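You operate a simulated robot arm through the tools that you are given. There is no shell and no other tool. Be economical: measure what you need, move in short steps, check, and stop when the job is done.

You run a simulated robot arm. Do the job below in one go: nothing can be reset, and whatever is moved stays where it is left.

TASK
Put the grey battery away and wipe the crust off the charger's contacts.
Fine: the charger stays unplugged; battery in its own slot, tin shut; teal cloth back.

It is judged by the outcome, as a careful person would: the job done as asked, and still so three seconds after it is handed in. It fails if anything else is knocked over, pushed out of place, dropped, spilled or broken. Flat cloth is picked up by pressing the open fingertips on it (5 to 10 N) and closing them slowly along it; thin cloth reads only 2 to 8 mm in the jaws.

THE ROBOT
A 6-joint arm with a two-finger parallel gripper, fixed in place. Base frame: the origin is at the foot of the arm, x ahead of it, y to its left, z up; the work surface is at about z = 0.88. Lengths are in m, angles in degrees, forces in N, time in s.
With the tool pointing down near the work surface it reaches from about 0.36 to 0.76 m from the base axis. Its first joint turns from -66.0 to 66.0 degrees. Payload 2.45 kg.
The tool frame sits at the grasp point between the pads (the TCP): z along the fingers, y along the line on which they close. The tips reach 0.024 m beyond it. Largest opening 0.068 m; finger width 0.017, thickness 0.01; the body of the gripper, 0.04 by 0.07 m, starts 0.041 m behind the TCP.
Orientation is that of the tool frame in the base frame, as a unit quaternion [x, y, z, w]. With the fingers straight down and closing along the base's y, the tool's x points along the base's -x, its y along +y and its z along -z.

THE INTERFACE
- The arm moves only by the tool send_rows. Its argument "targets" is a list of rows, each a list of 7 numbers: the shift along the tool's x, y, z in m, then the turn, a rotation vector about the tool's x, y, z in degrees, then the gripper command, from -1 (shut) to 1 (fully open), values between in proportion. In form: [[tx, ty, tz, ax, ay, az, claw], ...]. A call has 1 to 8 rows; each row is the pose to reach, as a shift and turn from the pose commanded when the call began, along the tool's axes at that moment. Each row takes 0.2 s and may step no farther than 0.05 m and 8.6 degrees from the row before; otherwise, or with a gripper value out of range, the whole call is refused. Where a pose cannot be reached the arm comes as near as it can. A force on the tool above 40 N (or 10 N above the force at the start of the call, whichever is more), or a blocked arm, ends the call early, and 0.2 s more pass. Each finger travels about 0.108 m/s and halts on what it meets, pressing with about 32 N; the grip force reading is that of the motor and also rises with nothing between the fingers. The clock runs only during rows and for 0.2 s after the last one: add rows that repeat a pose to give the fingers time. The reply holds the time, the measured pose of the TCP, the force on the tool along the base axes, the opening and the grip force, in the units named above and with some noise, and new pictures: "show" is both (left out), scene, wrist or none.
- Cameras (640 x 400 px; columns grow to the right, rows downward): "scene" is fixed at [0.1764, 0.4383, 1.4447]; the picture's right is [-0.54, -0.84, 0.00], its down [-0.62, 0.40, -0.67] and it looks along [0.57, -0.36, -0.74] (base axes); focal length 214 px, centre (320, 200). "wrist" rides on the gripper at [-0.032, 0, -0.039] in the tool frame; the picture's right is [0.00, -1.00, 0.00], its down [0.97, 0.00, -0.24] and it looks along [0.24, 0.00, 0.97] (tool axes); focal length 218 px, centre (320, 200). There is no depth. A picture from a camera that has moved, and an enlarged one, comes with that camera's place and axes in the base frame and with its lens.
- zoom(camera, box): a new picture of the part [left, top, right, bottom] of that camera's present view, enlarged. The clock stands still meanwhile.
- sign_off(): hands the job in; it is judged then, once.

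Work in short steps. Places have to be worked out from the pictures, the camera data and where the tool is seen: move nearer, look again, correct. Check each grasp and each placing, and mend what went wrong. You have 120 turns and 150 pictures in all, those below and enlarged ones among them. Open the gripper and draw the arm clear of the work before you hand the job in, unless the task says otherwise; then end with one line.

The tools are called as name(argument=value, ...) on one line, values as JSON. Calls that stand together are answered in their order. send_rows: Moves the arm, as the interface text tells. Its arguments: {"type":"object","properties":{"targets":{"type":"array","items":{"type":"array","items":{"type":"number"}}},"show":{"type":"string","enum":["both","scene","wrist","none"]}},"required":["targets"]} The other tools are called the same way: zoom (camera, box) takes an enlarged picture of a part of a camera's view; sign_off () hands the job in.

At the start:

```text
time_s: 0.0
tool_pos: [0.3654, 0.2398, 1.3047]
tool_rot: [0.0, 1.0, 0.0, 0.001]
ft_force: [0.3, -0.3, -0.5]
finger_gap: 0.068
gripper_force: 0.0
```

scene: 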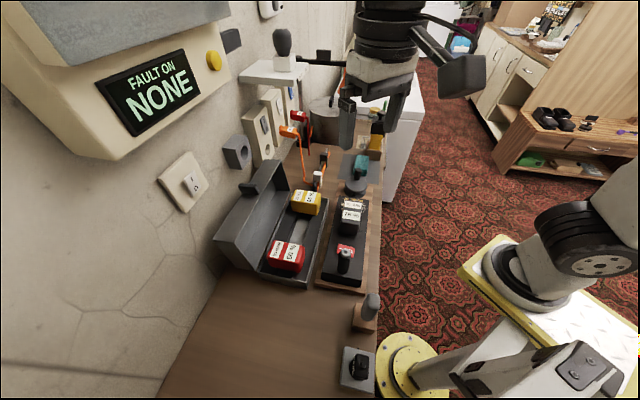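
wrist: 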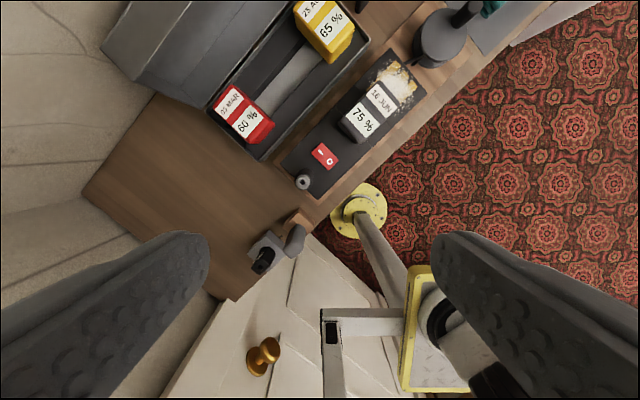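

The first pictures show a bench with a tin holding batteries, a charger with a grey battery, and a teal cloth. I'll enlarge these before moving.

zoom(camera="scene", box=[200, 120, 400, 300])

zoom(camera="wrist", box=[180, 0, 520, 212])

zoom(camera="scene", box=[220, 40, 420, 200])

```text
2.22 times, centred on (300, 210) of scene
camera zoom: at [0.1764, 0.4383, 1.4447], right [-0.54, -0.84, 0.0], down [-0.62, 0.4, -0.67], along [0.57, -0.36, -0.74], focal length 477 px, centre (364, 178)
```

zoom: 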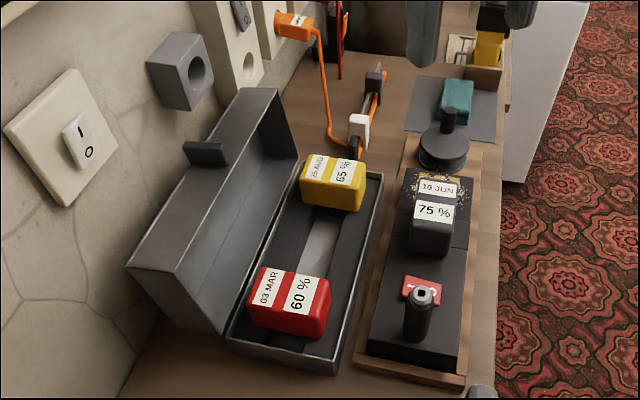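

```text
1.88 times, centred on (350, 106) of wrist
camera zoom: at [0.3955, 0.2397, 1.3428], right [0.0, -1.0, 0.0], down [-0.97, 0.0, 0.24], along [-0.24, 0.0, -0.97], focal length 411 px, centre (264, 377)
```

zoom: 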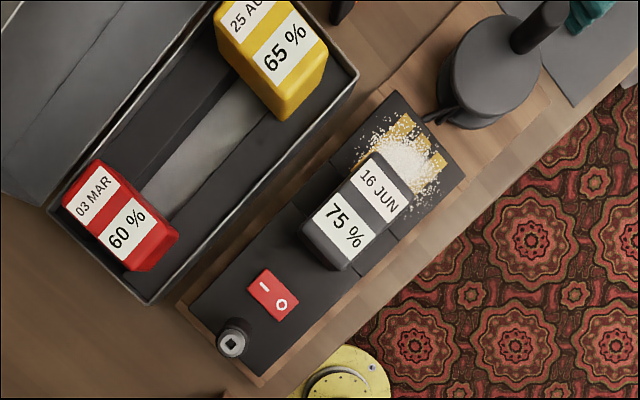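

```text
2.50 times, centred on (320, 120) of scene
camera zoom: at [0.1764, 0.4383, 1.4447], right [-0.54, -0.84, 0.0], down [-0.62, 0.4, -0.67], along [0.57, -0.36, -0.74], focal length 536 px, centre (320, 400)
```

zoom: 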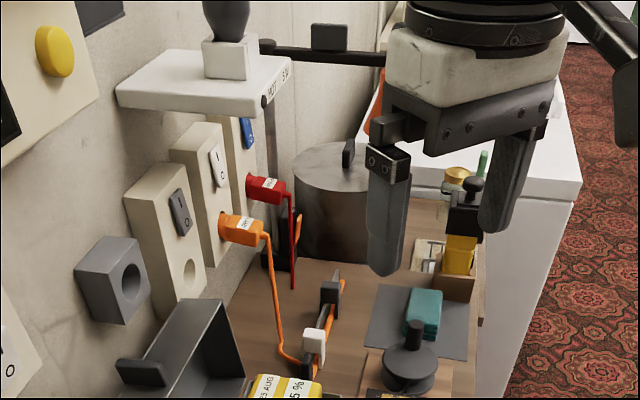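

The bench runs diagonally (about -42° from x), with the battery near (0.45, 0.16) and the contacts near (0.51, 0.11). I'll turn the tool to match and look from above.

send_rows(targets=[[-0.02, -0.014, 0.01, 0, 0, 8.4, 1], [-0.04, -0.028, 0.02, 0, 0, 16.8, 1], [-0.06, -0.042, 0.03, 0, 0, 25.2, 1], [-0.08, -0.056, 0.04, 0, 0, 33.6, 1], [-0.105, -0.07, 0.05, 0, 0, 42, 1], [-0.105, -0.07, 0.05, 0, 0, 42, 1]])

```text
time_s: 1.4
tool_pos: [0.47, 0.1711, 1.254]
tool_rot: [0.359, 0.933, 0.0, 0.0]
ft_force: [-0.6, 0.3, 0.2]
finger_gap: 0.068
gripper_force: 0.0
camera wrist: at [0.4924, 0.1496, 1.2922], right [-0.67, -0.74, 0.0], down [-0.72, 0.65, 0.24], along [-0.18, 0.16, -0.97], focal length 218 px, centre (320, 200)
```

scene: 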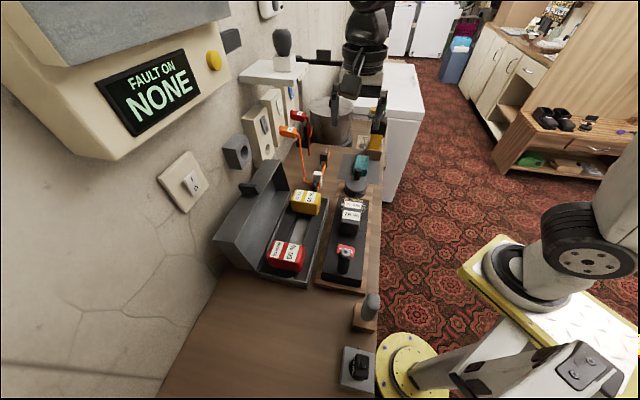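
wrist: 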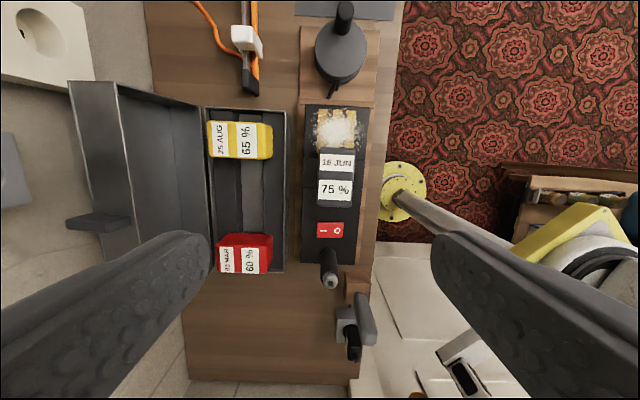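

The tool is now aligned with the charger. I'll enlarge the working area.

zoom(camera="wrist", box=[190, 90, 400, 290])

zoom(camera="wrist", box=[180, 0, 420, 140])

```text
2.00 times, centred on (295, 190) of wrist
camera zoom: at [0.4924, 0.1496, 1.2922], right [-0.67, -0.74, 0.0], down [-0.72, 0.65, 0.24], along [-0.18, 0.16, -0.97], focal length 436 px, centre (370, 220)
```

zoom: 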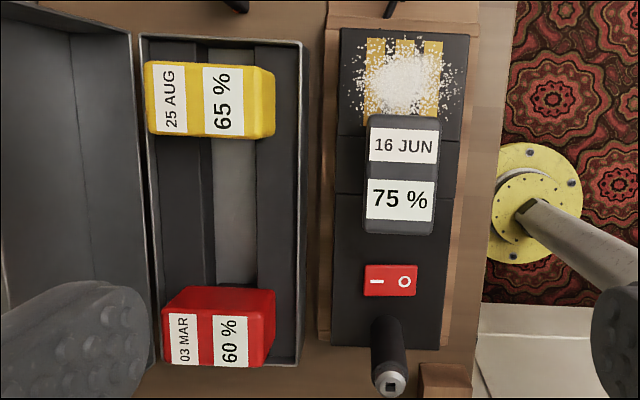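

```text
2.67 times, centred on (300, 70) of wrist
camera zoom: at [0.4924, 0.1496, 1.2922], right [-0.67, -0.74, 0.0], down [-0.72, 0.65, 0.24], along [-0.18, 0.16, -0.97], focal length 582 px, centre (373, 547)
```

zoom: 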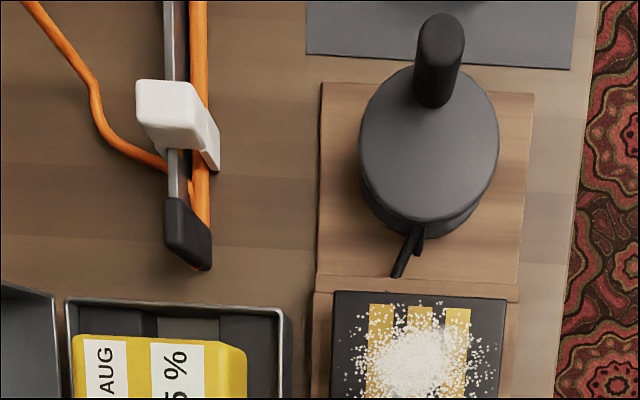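

By triangulation the battery is centred near (0.446, 0.162) with its top near z 0.995, and the charger top is near 0.94. The short side runs along the tool's y. I'll drop to above the battery and look.

send_rows(targets=[[0.004, -0.008, 0.045, 0, 0, 0, 1], [0.008, -0.016, 0.09, 0, 0, 0, 1], [0.0114, -0.023, 0.13, 0, 0, 0, 1], [0.0114, -0.023, 0.154, 0, 0, 0, 1]])

```text
time_s: 2.4
tool_pos: [0.4451, 0.1601, 1.099]
tool_rot: [0.358, 0.934, 0.0, 0.0]
ft_force: [-0.4, -0.6, 0.4]
finger_gap: 0.0681
gripper_force: 0.0
camera wrist: at [0.4673, 0.1387, 1.1372], right [-0.67, -0.74, 0.0], down [-0.72, 0.65, 0.24], along [-0.18, 0.16, -0.97], focal length 218 px, centre (320, 200)
```

scene: 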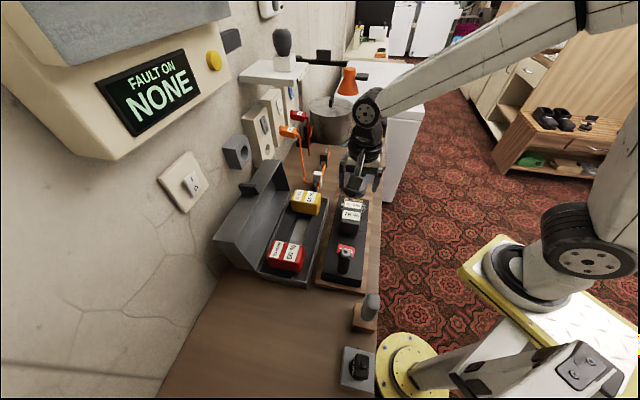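
wrist: 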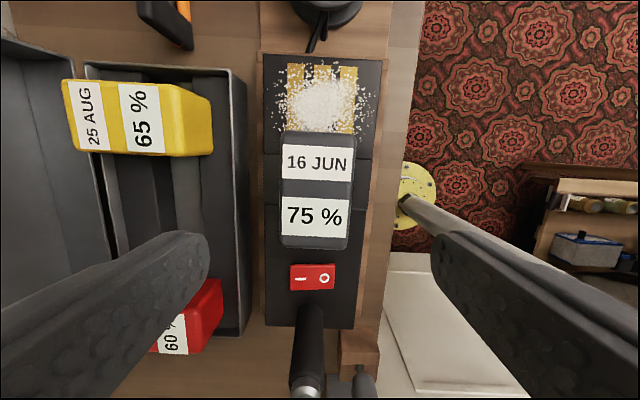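

The battery is centred laterally and about 6 mm off along tool x. I'll correct that and lower to just above it to judge its height.

send_rows(targets=[[-0.005, -0.001, 0.035, 0, 0, 0, 1], [-0.005, -0.001, 0.07, 0, 0, 0, 1], [-0.005, -0.001, 0.07, 0, 0, 0, 1]])

zoom(camera="scene", box=[300, 140, 420, 290])

```text
time_s: 3.2
tool_pos: [0.448, 0.1552, 1.0303]
tool_rot: [0.358, 0.934, 0.0, 0.0]
ft_force: [0.9, 0.0, -1.1]
finger_gap: 0.0678
gripper_force: 0.1
camera wrist: at [0.4709, 0.1344, 1.068], right [-0.67, -0.74, 0.0], down [-0.72, 0.65, 0.24], along [-0.18, 0.16, -0.97], focal length 218 px, centre (320, 200)
```

scene: 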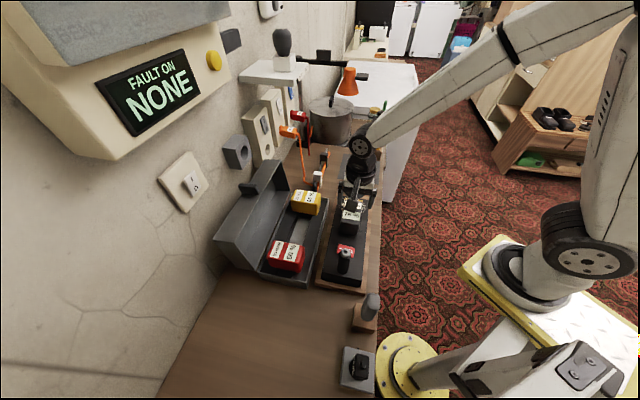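
wrist: 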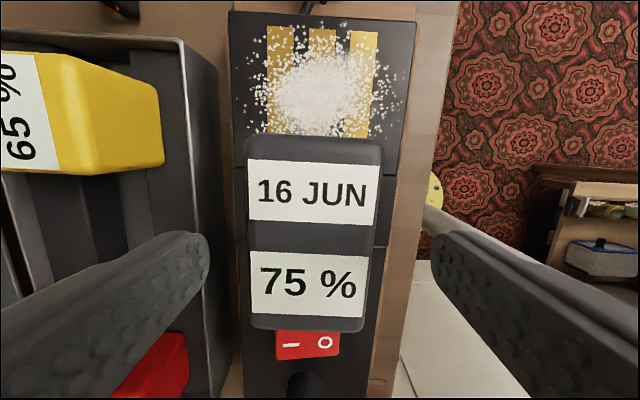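

```text
2.67 times, centred on (360, 215) of scene
camera zoom: at [0.1764, 0.4383, 1.4447], right [-0.54, -0.84, 0.0], down [-0.62, 0.4, -0.67], along [0.57, -0.36, -0.74], focal length 572 px, centre (213, 160)
```

zoom: 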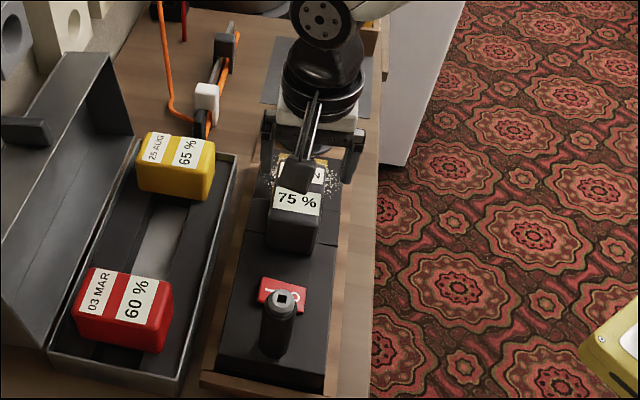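

The battery top is near 0.990, it is 47 mm wide, and the tool is centred to within 2 mm. I'll lower to a TCP height of 0.973 with the fingers open.

send_rows(targets=[[0, 0.0015, 0.03, 0, 0, 0, 1], [0, 0.0015, 0.05, 0, 0, 0, 1], [0, 0.0015, 0.057, 0, 0, 0, 1], [0, 0.0015, 0.057, 0, 0, 0, 1]], show="wrist")

zoom(camera="scene", box=[300, 140, 420, 290])

```text
time_s: 4.2
tool_pos: [0.4487, 0.1558, 0.9734]
tool_rot: [0.358, 0.934, 0.0, 0.001]
ft_force: [-0.1, -0.2, -1.0]
finger_gap: 0.0681
gripper_force: 0.1
camera wrist: at [0.4713, 0.1355, 1.0121], right [-0.67, -0.74, 0.0], down [-0.72, 0.65, 0.24], along [-0.18, 0.16, -0.97], focal length 218 px, centre (320, 200)
```

wrist: 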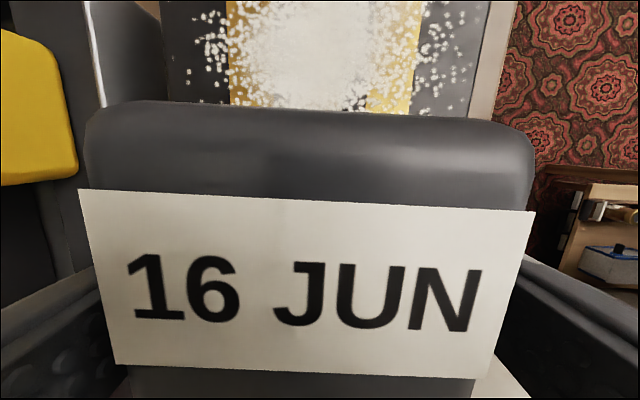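

```text
2.67 times, centred on (360, 215) of scene
camera zoom: at [0.1764, 0.4383, 1.4447], right [-0.54, -0.84, 0.0], down [-0.62, 0.4, -0.67], along [0.57, -0.36, -0.74], focal length 572 px, centre (213, 160)
```

zoom: 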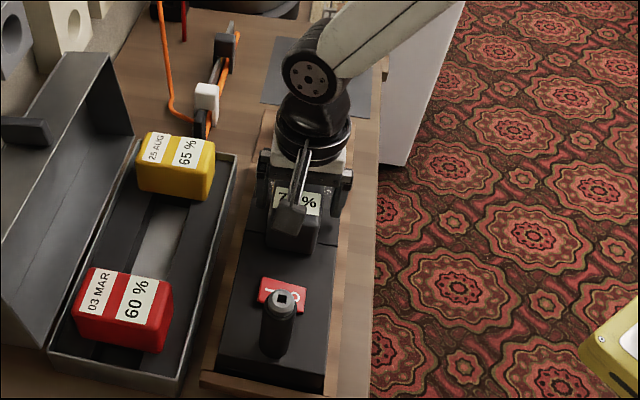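

The fingers straddle the battery with no contact. I'll close on it.

send_rows(targets=[[0, 0, 0, 0, 0, 0, 0.4], [0, 0, 0, 0, 0, 0, 0.0], [0, 0, 0, 0, 0, 0, -1], [0, 0, 0, 0, 0, 0, -1]], show="wrist")

```text
time_s: 5.2
tool_pos: [0.4496, 0.1565, 0.9746]
tool_rot: [0.358, 0.934, -0.001, 0.001]
ft_force: [2.2, 1.6, 0.2]
finger_gap: 0.0527
gripper_force: 32.1
camera wrist: at [0.4715, 0.1355, 1.0123], right [-0.67, -0.74, 0.0], down [-0.72, 0.65, 0.24], along [-0.18, 0.16, -0.97], focal length 218 px, centre (320, 200)
```

wrist: 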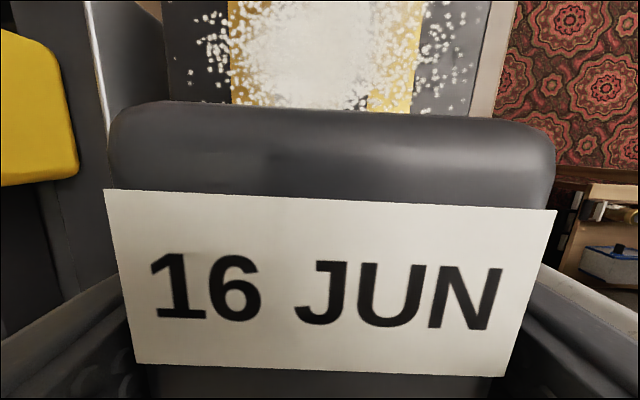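

It is gripped at 52.7 mm. I'll lift slowly and watch the force, in case it is held in the charger.

send_rows(targets=[[0, 0, -0.005, 0, 0, 0, -1], [0, 0, -0.015, 0, 0, 0, -1], [0, 0, -0.04, 0, 0, 0, -1], [0, 0, -0.08, 0, 0, 0, -1], [0, 0, -0.11, 0, 0, 0, -1]])

```text
time_s: 6.4
tool_pos: [0.4481, 0.1585, 1.0829]
tool_rot: [0.359, 0.933, -0.002, 0.0]
ft_force: [0.1, -0.6, -3.5]
finger_gap: 0.053
gripper_force: 32.2
camera wrist: at [0.4713, 0.1375, 1.1218], right [-0.67, -0.74, 0.0], down [-0.72, 0.65, 0.24], along [-0.18, 0.16, -0.97], focal length 218 px, centre (320, 200)
```

scene: 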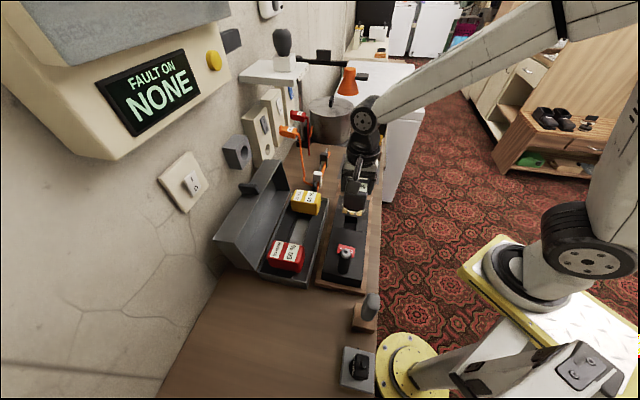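
wrist: 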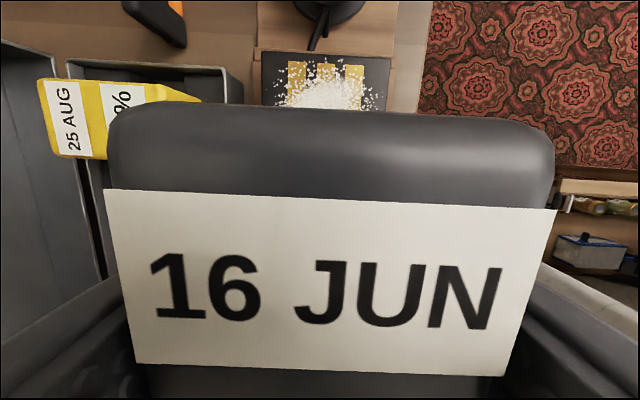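

The battery is held and the crusted contacts are visible. Next I'll look closely at the tin's empty slot.

zoom(camera="scene", box=[205, 150, 335, 295])

```text
2.76 times, centred on (270, 222) of scene
camera zoom: at [0.1764, 0.4383, 1.4447], right [-0.54, -0.84, 0.0], down [-0.62, 0.4, -0.67], along [0.57, -0.36, -0.74], focal length 592 px, centre (458, 138)
```

zoom: 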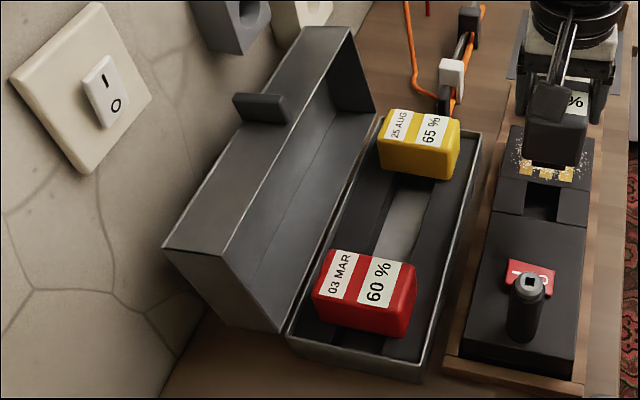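

The empty middle slot is centred near (0.513, 0.300), halfway between yellow and red, and the other batteries lie crosswise. I'll carry the grey one there while turning it -90°, so its date faces the wall like the others.

send_rows(targets=[[0.0058, 0.0186, -0.02, 0, 0, -8.4, -1], [0.0116, 0.0372, -0.04, 0, 0, -16.8, -1], [0.0175, 0.0557, -0.05, 0, 0, -25.2, -1], [0.0233, 0.0743, -0.05, 0, 0, -33.6, -1], [0.0291, 0.0929, -0.05, 0, 0, -42, -1], [0.035, 0.1115, -0.05, 0, 0, -50.4, -1], [0.0408, 0.13, -0.05, 0, 0, -58.8, -1], [0.0466, 0.1486, -0.05, 0, 0, -67.2, -1]], show="scene")

send_rows(targets=[[0, 0, 0, 0, 0, -8.4, -1], [0, 0, 0, 0, 0, -16.8, -1], [0, 0, 0, 0, 0, -22.8, -1], [0, 0, 0, 0, 0, -22.8, -1]])

```text
time_s: 8.2
tool_pos: [0.5135, 0.2998, 1.132]
tool_rot: [-0.219, 0.976, 0.001, 0.0]
ft_force: [1.1, -0.1, -3.1]
finger_gap: 0.0525
gripper_force: 31.9
```

scene: 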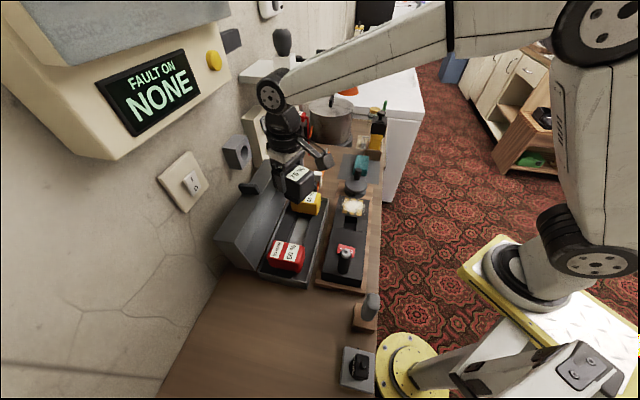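

```text
time_s: 9.2
tool_pos: [0.5139, 0.2987, 1.1329]
tool_rot: [-0.408, 0.913, 0.0, 0.0]
ft_force: [-0.3, -0.6, -3.0]
finger_gap: 0.0525
gripper_force: 31.8
camera wrist: at [0.5351, 0.3227, 1.1714], right [0.74, -0.67, 0.0], down [-0.65, -0.72, 0.24], along [-0.16, -0.18, -0.97], focal length 218 px, centre (320, 200)
```

scene: 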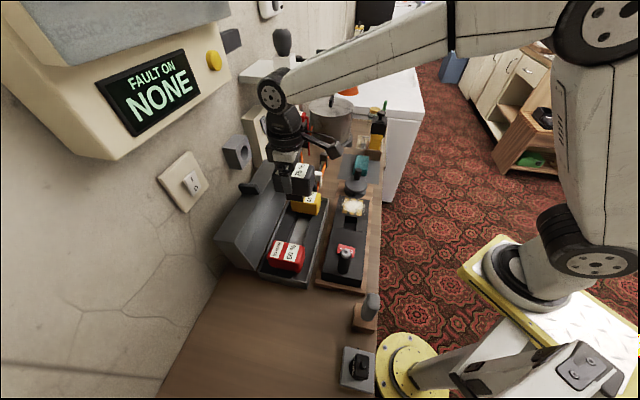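
wrist: 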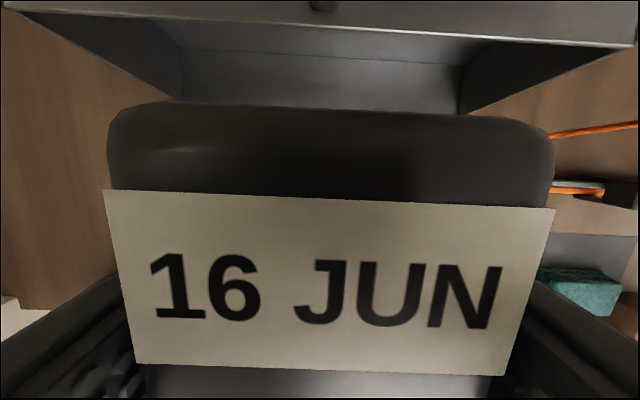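

The lid edge and battery edge are parallel in the wrist view, so the battery lines up with the tin. I'll lower partway and check.

send_rows(targets=[[0, 0, 0.04, 0, 0, 0, -1], [0, 0, 0.08, 0, 0, 0, -1], [0, 0, 0.11, 0, 0, 0, -1], [0, 0, 0.125, 0, 0, 0, -1], [0, 0, 0.125, 0, 0, 0, -1]], show="wrist")

zoom(camera="scene", box=[205, 150, 335, 295])

```text
time_s: 10.4
tool_pos: [0.5143, 0.298, 1.009]
tool_rot: [-0.407, 0.913, 0.0, 0.0]
ft_force: [0.3, -0.6, -3.2]
finger_gap: 0.0523
gripper_force: 31.7
camera wrist: at [0.535, 0.3229, 1.047], right [0.74, -0.67, 0.0], down [-0.65, -0.72, 0.24], along [-0.16, -0.18, -0.97], focal length 218 px, centre (320, 200)
```

wrist: 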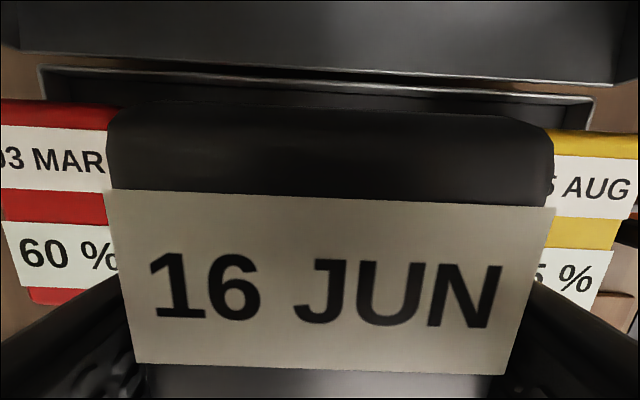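

```text
2.76 times, centred on (270, 222) of scene
camera zoom: at [0.1765, 0.4383, 1.4447], right [-0.54, -0.84, 0.0], down [-0.62, 0.4, -0.67], along [0.57, -0.36, -0.74], focal length 592 px, centre (458, 138)
```

zoom: 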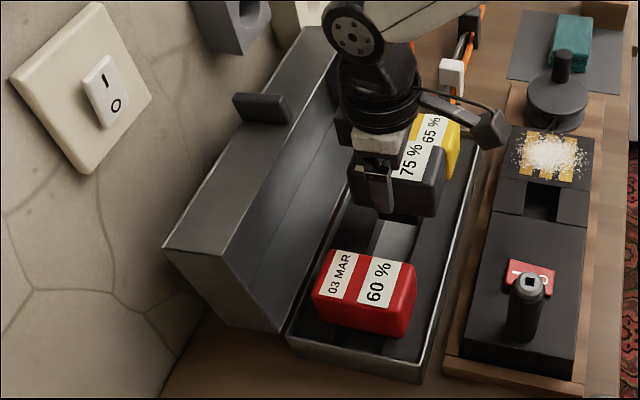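

The battery is centred between red and yellow, but about 6 mm too far from the wall compared with their labels. I'll correct that and go down carefully towards contact.

send_rows(targets=[[-0.006, 0, 0.015, 0, 0, 0, -1], [-0.006, 0, 0.035, 0, 0, 0, -1], [-0.006, 0, 0.048, 0, 0, 0, -1], [-0.006, 0, 0.048, 0, 0, 0, -1]], show="wrist")

zoom(camera="scene", box=[205, 150, 335, 295])

```text
time_s: 11.4
tool_pos: [0.5173, 0.3026, 0.9594]
tool_rot: [-0.407, 0.913, 0.001, 0.0]
ft_force: [0.4, 0.3, -3.5]
finger_gap: 0.0524
gripper_force: 31.7
camera wrist: at [0.5393, 0.3271, 0.9981], right [0.74, -0.67, 0.0], down [-0.65, -0.72, 0.24], along [-0.16, -0.18, -0.97], focal length 218 px, centre (320, 200)
```

wrist: 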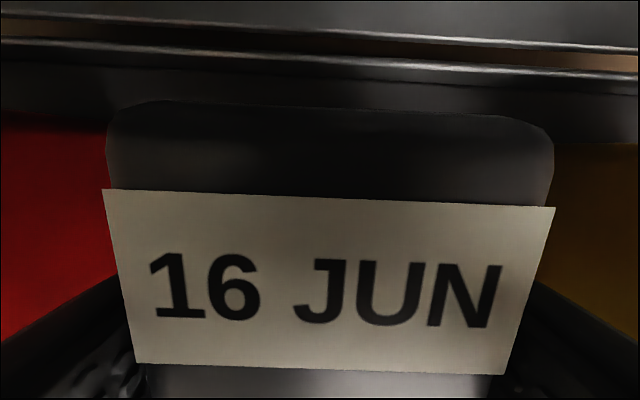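

```text
2.76 times, centred on (270, 222) of scene
camera zoom: at [0.1765, 0.4383, 1.4447], right [-0.54, -0.84, 0.0], down [-0.62, 0.4, -0.67], along [0.57, -0.36, -0.74], focal length 592 px, centre (458, 138)
```

zoom: 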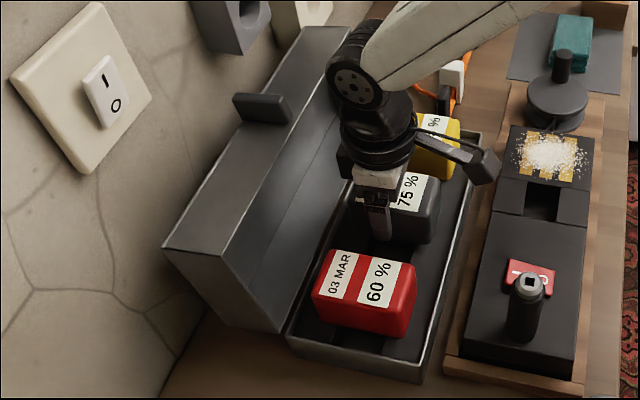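

There's still no contact at 0.959. I'll keep going down in 2 mm rows.

send_rows(targets=[[0, 0, 0.002, 0, 0, 0, -1], [0, 0, 0.004, 0, 0, 0, -1], [0, 0, 0.006, 0, 0, 0, -1], [0, 0, 0.008, 0, 0, 0, -1]], show="none")

```text
time_s: 12.4
tool_pos: [0.5177, 0.3031, 0.952]
tool_rot: [-0.406, 0.914, 0.0, -0.001]
ft_force: [0.0, 0.3, -3.5]
finger_gap: 0.0526
gripper_force: 32.0
```

No contact yet; a bit further.

send_rows(targets=[[0, 0, 0.002, 0, 0, 0, -1], [0, 0, 0.004, 0, 0, 0, -1], [0, 0, 0.006, 0, 0, 0, -1]], show="wrist")

zoom(camera="scene", box=[205, 150, 335, 295])

```text
time_s: 13.2
tool_pos: [0.5199, 0.3047, 0.9502]
tool_rot: [-0.406, 0.914, 0.001, 0.003]
ft_force: [-0.6, -1.9, 5.3]
finger_gap: 0.0519
gripper_force: 32.0
stopped in row 3: the force on the tool passed its limit (the readings are from after the stop); the commanded pose is now the measured one
camera wrist: at [0.5401, 0.3282, 0.9899], right [0.74, -0.67, 0.0], down [-0.65, -0.72, 0.23], along [-0.16, -0.17, -0.97], focal length 218 px, centre (320, 200)
```

wrist: 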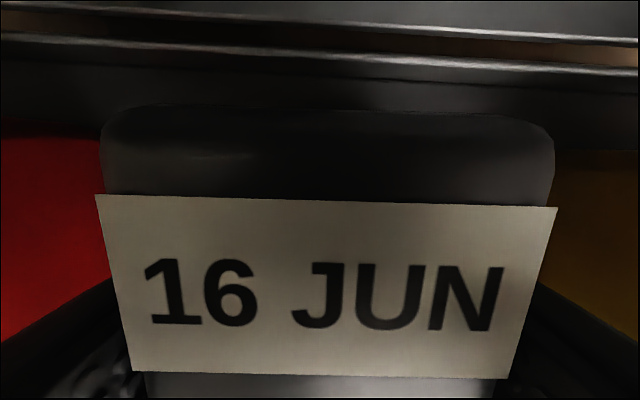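

```text
2.76 times, centred on (270, 222) of scene
camera zoom: at [0.1763, 0.4382, 1.4447], right [-0.54, -0.84, 0.0], down [-0.62, 0.4, -0.67], along [0.57, -0.36, -0.74], focal length 592 px, centre (458, 138)
```

zoom: 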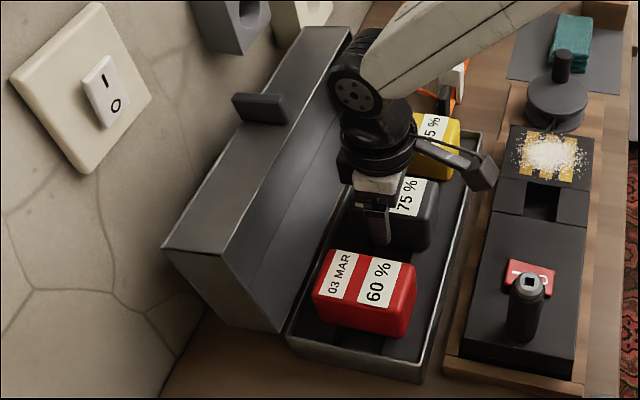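

There was contact at about 0.950, the height expected for resting on the tin's floor. I'll open the fingers a little and check.

send_rows(targets=[[0, 0, 0, 0, 0, 0, 0.6], [0, 0, 0, 0, 0, 0, 0.9], [0, 0, 0, 0, 0, 0, 0.9]], show="wrist")

send_rows(targets=[[0, 0, -0.01, 0, 0, 0, 0.9], [0, 0, -0.03, 0, 0, 0, 0.9], [0, 0, -0.07, 0, 0, 0, 0.9], [0, 0, -0.11, 0, 0, 0, 0.9], [0, 0, -0.15, 0, 0, 0, 0.9], [0, 0, -0.19, 0, 0, 0, 1]])

zoom(camera="scene", box=[205, 150, 335, 295])

```text
time_s: 14.0
tool_pos: [0.5197, 0.3036, 0.9502]
tool_rot: [-0.407, 0.913, -0.001, 0.002]
ft_force: [-0.1, -0.4, 0.0]
finger_gap: 0.0646
gripper_force: 0.0
camera wrist: at [0.54, 0.3282, 0.9893], right [0.74, -0.67, 0.0], down [-0.65, -0.72, 0.23], along [-0.16, -0.17, -0.97], focal length 218 px, centre (320, 200)
```

wrist: 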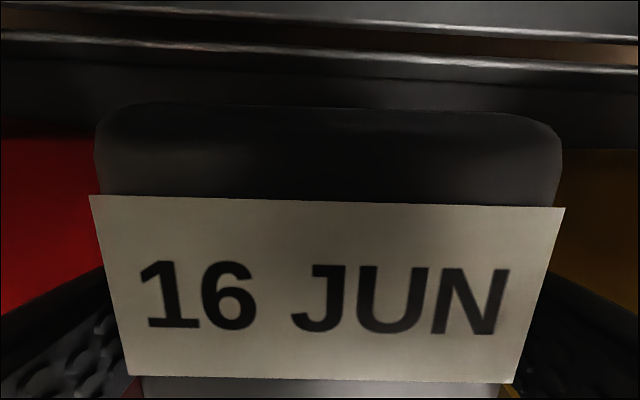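

```text
time_s: 15.4
tool_pos: [0.5189, 0.3038, 1.1422]
tool_rot: [-0.406, 0.914, 0.001, 0.002]
ft_force: [0.2, -1.4, -1.6]
finger_gap: 0.068
gripper_force: 0.0
camera wrist: at [0.5393, 0.3275, 1.1805], right [0.74, -0.67, 0.0], down [-0.65, -0.72, 0.24], along [-0.16, -0.17, -0.97], focal length 218 px, centre (320, 200)
```

scene: 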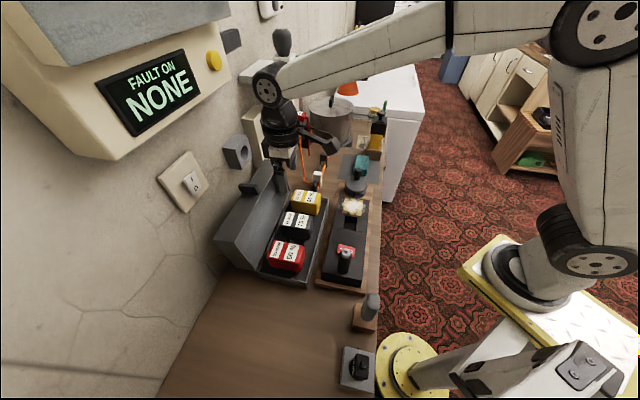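
wrist: 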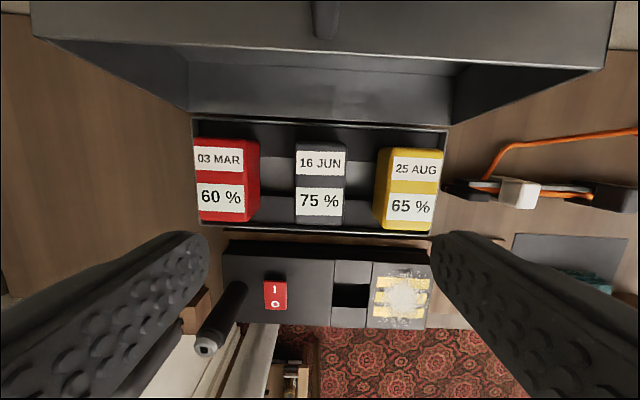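

```text
2.76 times, centred on (270, 222) of scene
camera zoom: at [0.1764, 0.4383, 1.4447], right [-0.54, -0.84, 0.0], down [-0.62, 0.4, -0.67], along [0.57, -0.36, -0.74], focal length 592 px, centre (458, 138)
```

zoom: 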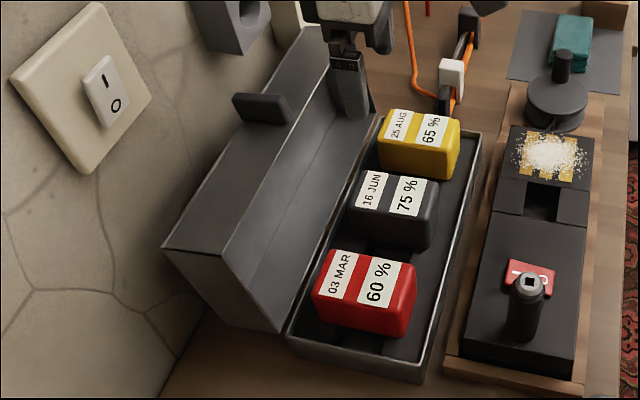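

The grey battery sits level and in line with the other two. Next I'll study the lid and its tab before shutting it.

zoom(camera="scene", box=[205, 145, 305, 285])

zoom(camera="wrist", box=[0, 0, 640, 250])

```text
2.86 times, centred on (255, 215) of scene
camera zoom: at [0.1764, 0.4383, 1.4447], right [-0.54, -0.84, 0.0], down [-0.62, 0.4, -0.67], along [0.57, -0.36, -0.74], focal length 613 px, centre (506, 157)
```

zoom: 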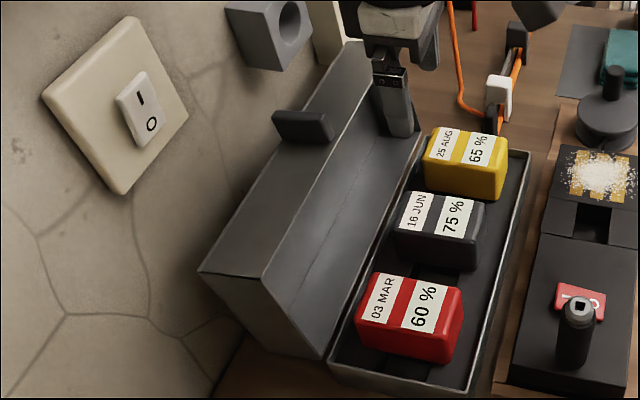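

```text
1.00 times, centred on (320, 125) of wrist
camera zoom: at [0.5393, 0.3275, 1.1805], right [0.74, -0.67, 0.0], down [-0.65, -0.72, 0.24], along [-0.16, -0.17, -0.97], focal length 218 px, centre (320, 275)
```

zoom: 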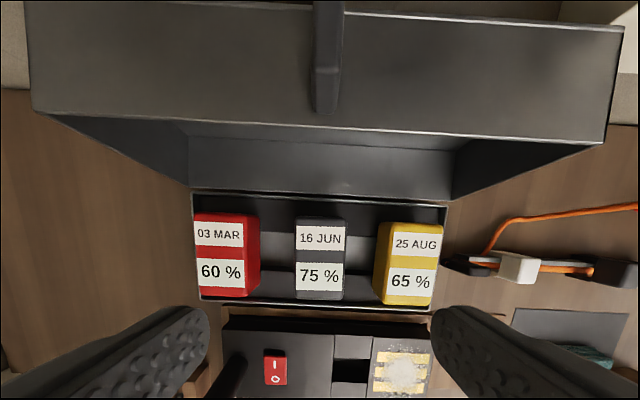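

The lid stands open about 105°. The hinge line is at z ≈ 0.935 at the tin's back rim, and a ~15 mm fin runs across the top of the lid's front wall near (0.595, 0.384, 1.05). I plan to pinch the fin and swing the lid through its arc, so I'll go above the fin with a 20° tilt and a small yaw correction.

send_rows(targets=[[-0.022, 0, 0, 0, -6.6, 1.1, 1], [-0.045, -0.001, 0.003, 0, -13.2, 2.2, 1], [-0.068, -0.0016, 0.006, 0, -20, 3.3, 1], [-0.0888, -0.0016, 0.012, 0, -20, 3.3, 1], [-0.0888, -0.0016, 0.012, 0, -20, 3.3, 1]])

zoom(camera="scene", box=[205, 145, 305, 285])

```text
time_s: 16.6
tool_pos: [0.5795, 0.3678, 1.13]
tool_rot: [-0.374, 0.91, 0.072, 0.161]
ft_force: [0.4, 0.4, 0.8]
finger_gap: 0.0678
gripper_force: 0.0
camera wrist: at [0.5914, 0.3793, 1.1777], right [0.7, -0.71, -0.01], down [-0.71, -0.7, -0.11], along [0.07, 0.09, -0.99], focal length 218 px, centre (320, 200)
```

scene: 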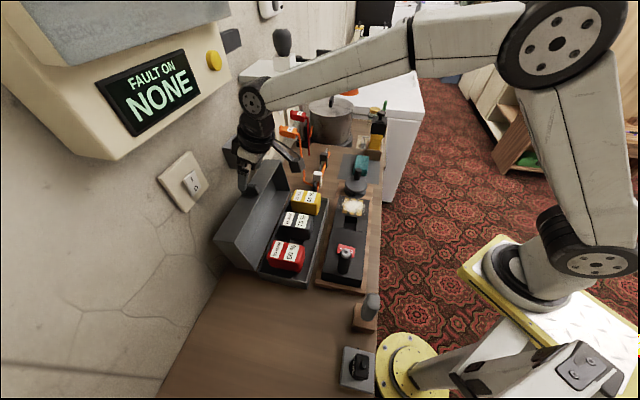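
wrist: 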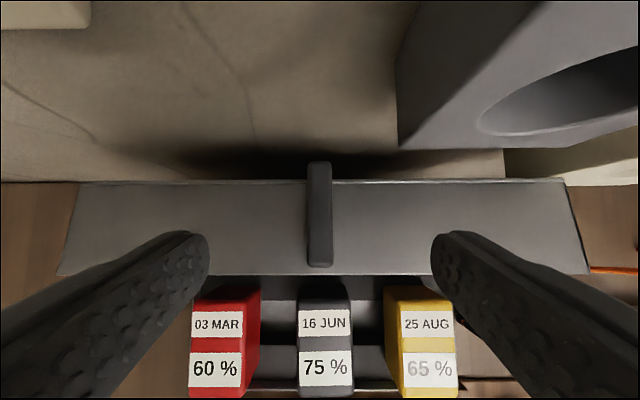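

```text
2.86 times, centred on (255, 215) of scene
camera zoom: at [0.1764, 0.4383, 1.4447], right [-0.54, -0.84, 0.0], down [-0.62, 0.4, -0.67], along [0.57, -0.36, -0.74], focal length 613 px, centre (506, 157)
```

zoom: 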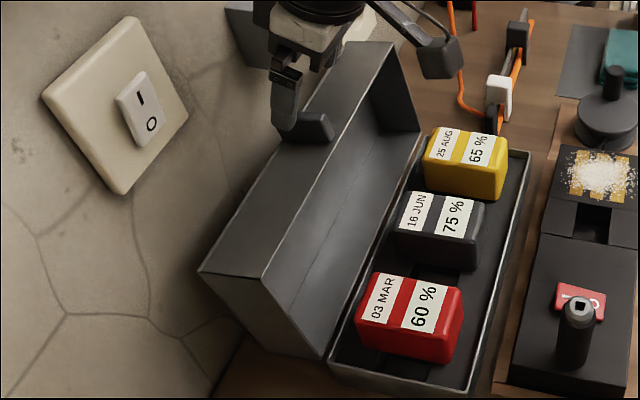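

From above the fin is centred and the yaw is aligned. It is about 12 mm thick and 56 mm long. I'll lower the tips around its near half.

send_rows(targets=[[0.005, 0, 0.02, 0, 0, 0, 1], [0.01, 0, 0.04, 0, 0, 0, 0.6], [0.0135, 0, 0.05, 0, 0, 0, 0.2], [0.0135, 0, 0.055, 0, 0, 0, 0.2], [0.0135, 0, 0.055, 0, 0, 0, 0.2]], show="wrist")

zoom(camera="scene", box=[225, 145, 285, 225])

```text
time_s: 17.8
tool_pos: [0.5847, 0.3737, 1.079]
tool_rot: [-0.373, 0.909, 0.073, 0.168]
ft_force: [-5.1, -5.7, 36.6]
finger_gap: 0.0403
gripper_force: 0.1
camera wrist: at [0.596, 0.3855, 1.1268], right [0.7, -0.71, -0.01], down [-0.71, -0.7, -0.13], along [0.08, 0.09, -0.99], focal length 218 px, centre (320, 200)
```

wrist: 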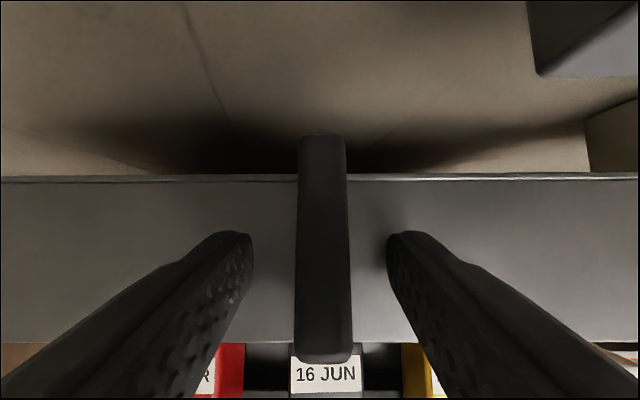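

```text
5.00 times, centred on (255, 185) of scene
camera zoom: at [0.1756, 0.4377, 1.445], right [-0.54, -0.84, 0.0], down [-0.62, 0.4, -0.67], along [0.57, -0.36, -0.74], focal length 1072 px, centre (645, 275)
```

zoom: 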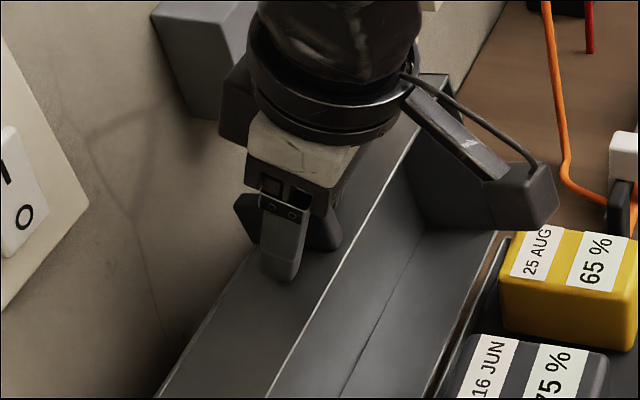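

The tips are pressing on the lid face at 36 N, so the face is slightly higher than I estimated. I'll back off about 4 mm and pinch the fin.

send_rows(targets=[[0, 0, -0.005, 0, 0, 0, 0.2], [0, 0, -0.009, 0, 0, 0, 0.2], [0, 0, -0.009, 0, 0, 0, -0.3], [0, 0, -0.009, 0, 0, 0, -1], [0, 0, -0.009, 0, 0, 0, -1]], show="wrist")

```text
time_s: 19.0
tool_pos: [0.5806, 0.3706, 1.0809]
tool_rot: [-0.373, 0.911, 0.071, 0.16]
ft_force: [9.2, -6.0, 8.0]
finger_gap: 0.0117
gripper_force: 32.3
camera wrist: at [0.5934, 0.382, 1.128], right [0.7, -0.71, -0.01], down [-0.71, -0.7, -0.11], along [0.07, 0.08, -0.99], focal length 218 px, centre (320, 200)
```

wrist: 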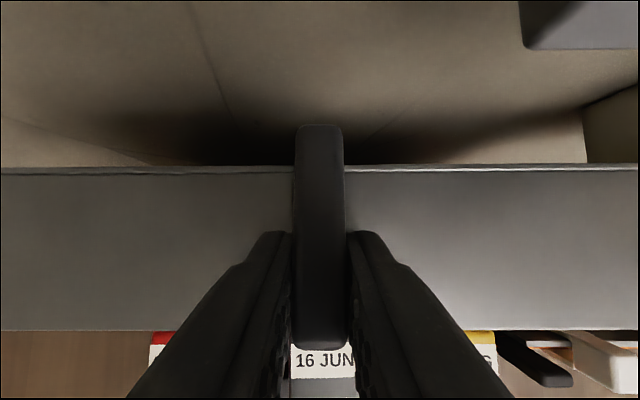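

The fin is pinched at 11.7 mm. I'll swing the lid along its arc (radius about 0.135 about the hinge) through the first half.

send_rows(targets=[[0.007, 0, -0.005, 0, 0, 0, -1], [0.0143, 0, -0.0094, 0, 0, 0, -1], [0.0311, 0, -0.0175, 0, 0, 0, -1], [0.049, 0, -0.0235, 0, 0, 0, -1]])

```text
time_s: 20.0
tool_pos: [0.5421, 0.3336, 1.085]
tool_rot: [-0.374, 0.911, 0.071, 0.161]
ft_force: [6.3, 4.8, 0.6]
finger_gap: 0.0119
gripper_force: 31.7
camera wrist: at [0.5535, 0.345, 1.1325], right [0.7, -0.71, -0.01], down [-0.71, -0.7, -0.11], along [0.07, 0.09, -0.99], focal length 218 px, centre (320, 200)
```

scene: 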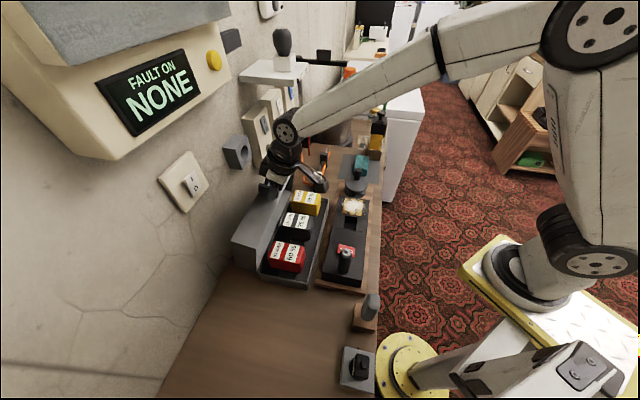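
wrist: 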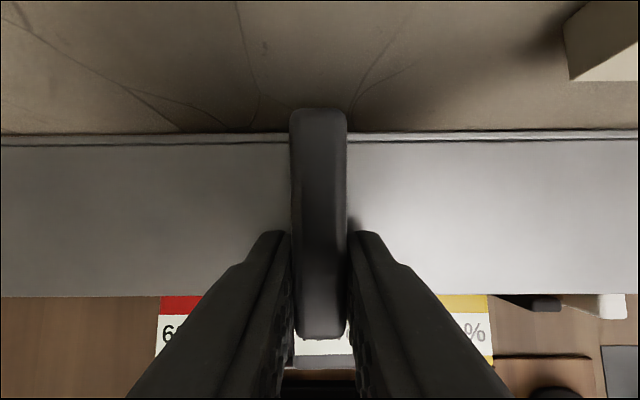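

The lid follows well with low forces. I'll continue the arc.

send_rows(targets=[[0.0185, 0, -0.0032, 0, 0, 0, -1], [0.0374, 0, -0.0039, 0, 0, 0, -1], [0.0561, 0, -0.0018, 0, 0, 0, -1], [0.0743, 0, 0.0026, 0, 0, 0, -1]])

```text
time_s: 21.0
tool_pos: [0.494, 0.2841, 1.0577]
tool_rot: [-0.375, 0.91, 0.072, 0.161]
ft_force: [-13.9, 12.3, 13.4]
finger_gap: 0.0118
gripper_force: 32.3
camera wrist: at [0.5041, 0.2956, 1.1048], right [0.7, -0.71, -0.01], down [-0.71, -0.7, -0.11], along [0.07, 0.09, -0.99], focal length 218 px, centre (320, 200)
```

scene: 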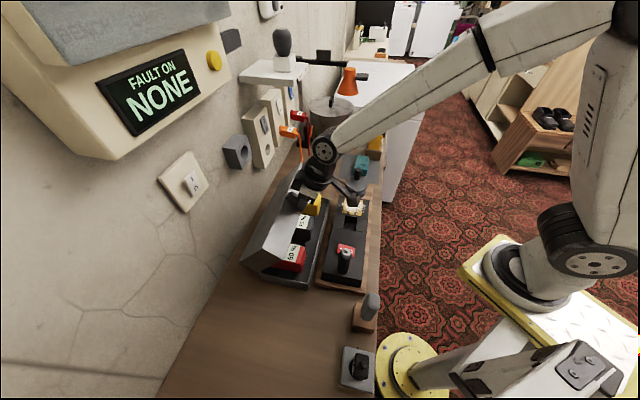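
wrist: 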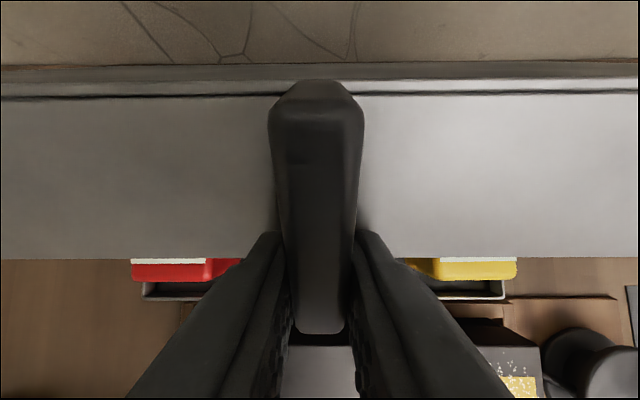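

The lid is about half shut. A side force of about 18 N along tool +y suggests I'm 2–3 mm off sideways, so I'll correct that while continuing.

send_rows(targets=[[0.0, 0.0025, 0, 0, 0, 0, -1], [0.0175, 0.0025, 0.007, 0, 0, 0, -1], [0.0337, 0.0025, 0.0165, 0, 0, 0, -1]])

```text
time_s: 21.8
tool_pos: [0.4764, 0.268, 1.0372]
tool_rot: [-0.373, 0.911, 0.069, 0.161]
ft_force: [-10.0, -14.7, 14.6]
finger_gap: 0.0118
gripper_force: 32.6
stopped in row 3: the force on the tool passed its limit (the readings are from after the stop); the commanded pose is now the measured one
camera wrist: at [0.4878, 0.2794, 1.0847], right [0.7, -0.71, -0.01], down [-0.71, -0.7, -0.11], along [0.07, 0.08, -0.99], focal length 218 px, centre (320, 200)
```

scene: 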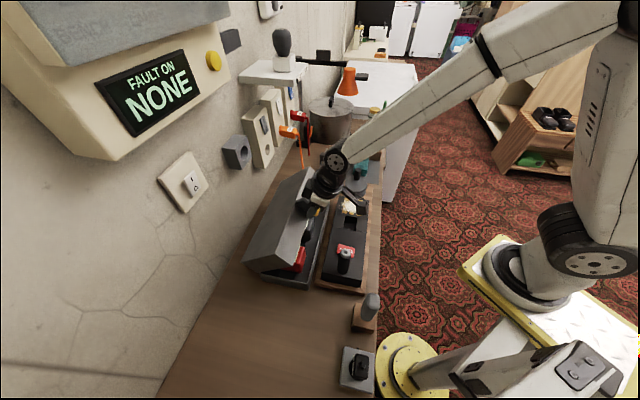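
wrist: 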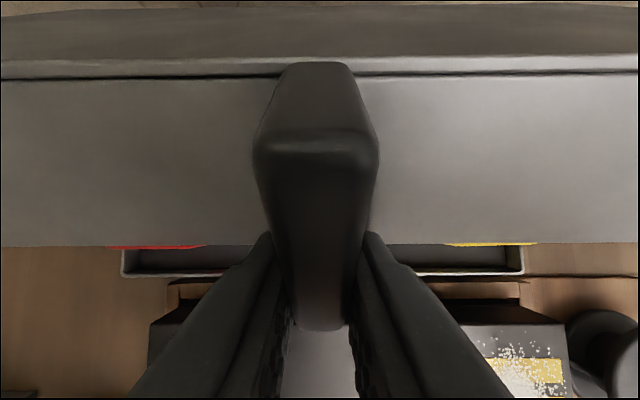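

The force on the tool is radially outward, so the fingertips are brushing the lid's face. I'll ease out 3 mm and continue on a slightly larger radius.

send_rows(targets=[[0.0014, 0, -0.0027, 0, 0, 0, -1], [0.0169, 0, 0.0081, 0, 0, 0, -1], [0.0311, 0, 0.0214, 0, 0, 0, -1]])

```text
time_s: 22.6
tool_pos: [0.4617, 0.253, 1.0061]
tool_rot: [-0.373, 0.911, 0.071, 0.163]
ft_force: [-3.0, -2.8, 8.7]
finger_gap: 0.0119
gripper_force: 31.8
camera wrist: at [0.4723, 0.2649, 1.0532], right [0.7, -0.71, -0.01], down [-0.71, -0.7, -0.11], along [0.07, 0.09, -0.99], focal length 218 px, centre (320, 200)
```

scene: 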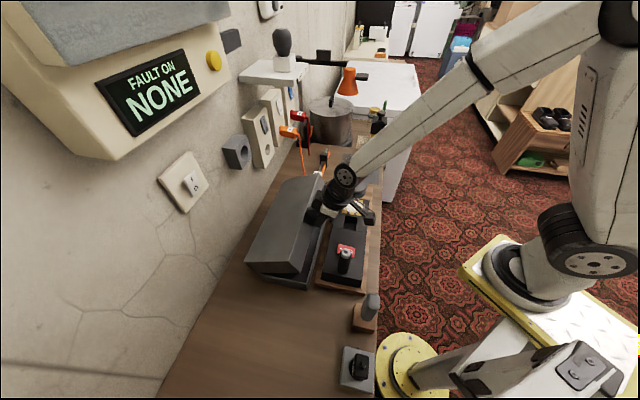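
wrist: 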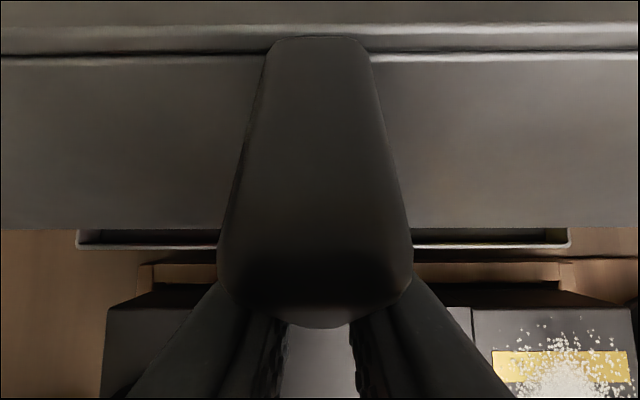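

The lid is nearly shut, the forces are small, and the fingers have about 1 cm of clearance to the charger. I'll continue down.

send_rows(targets=[[0.0065, 0, 0.0073, 0, 0, 0, -1], [0.0123, 0, 0.015, 0, 0, 0, -1], [0.0175, 0, 0.0235, 0, 0, 0, -1], [0.0223, 0, 0.0317, 0, 0, 0, -1]])

zoom(camera="scene", box=[235, 155, 375, 295])

```text
time_s: 23.6
tool_pos: [0.455, 0.2474, 0.9669]
tool_rot: [-0.374, 0.91, 0.071, 0.162]
ft_force: [-8.9, -5.0, 9.3]
finger_gap: 0.0117
gripper_force: 31.5
camera wrist: at [0.4656, 0.258, 1.0143], right [0.7, -0.71, -0.01], down [-0.71, -0.7, -0.11], along [0.08, 0.08, -0.99], focal length 218 px, centre (320, 200)
```

scene: 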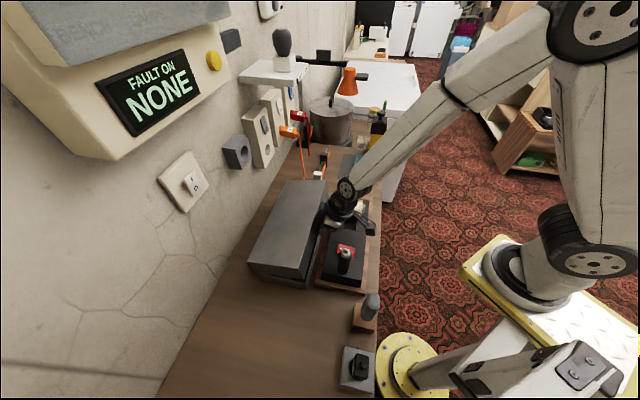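
wrist: 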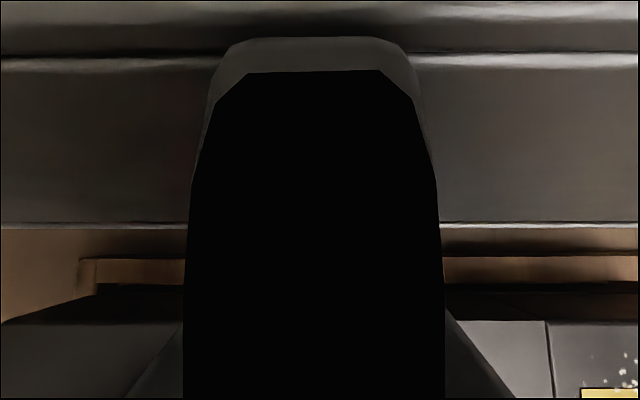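

```text
2.86 times, centred on (305, 225) of scene
camera zoom: at [0.176, 0.4381, 1.4448], right [-0.54, -0.84, 0.0], down [-0.62, 0.4, -0.67], along [0.57, -0.36, -0.74], focal length 613 px, centre (363, 129)
```

zoom: 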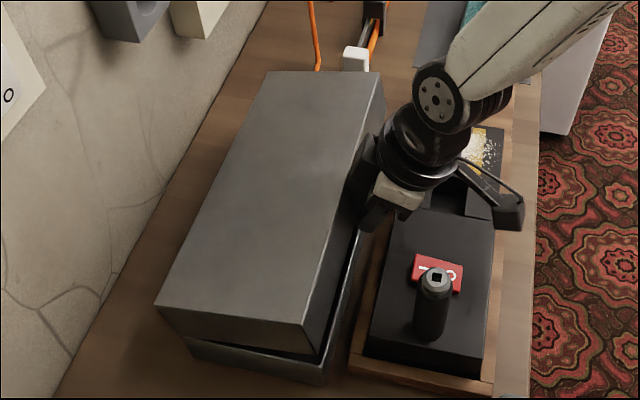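

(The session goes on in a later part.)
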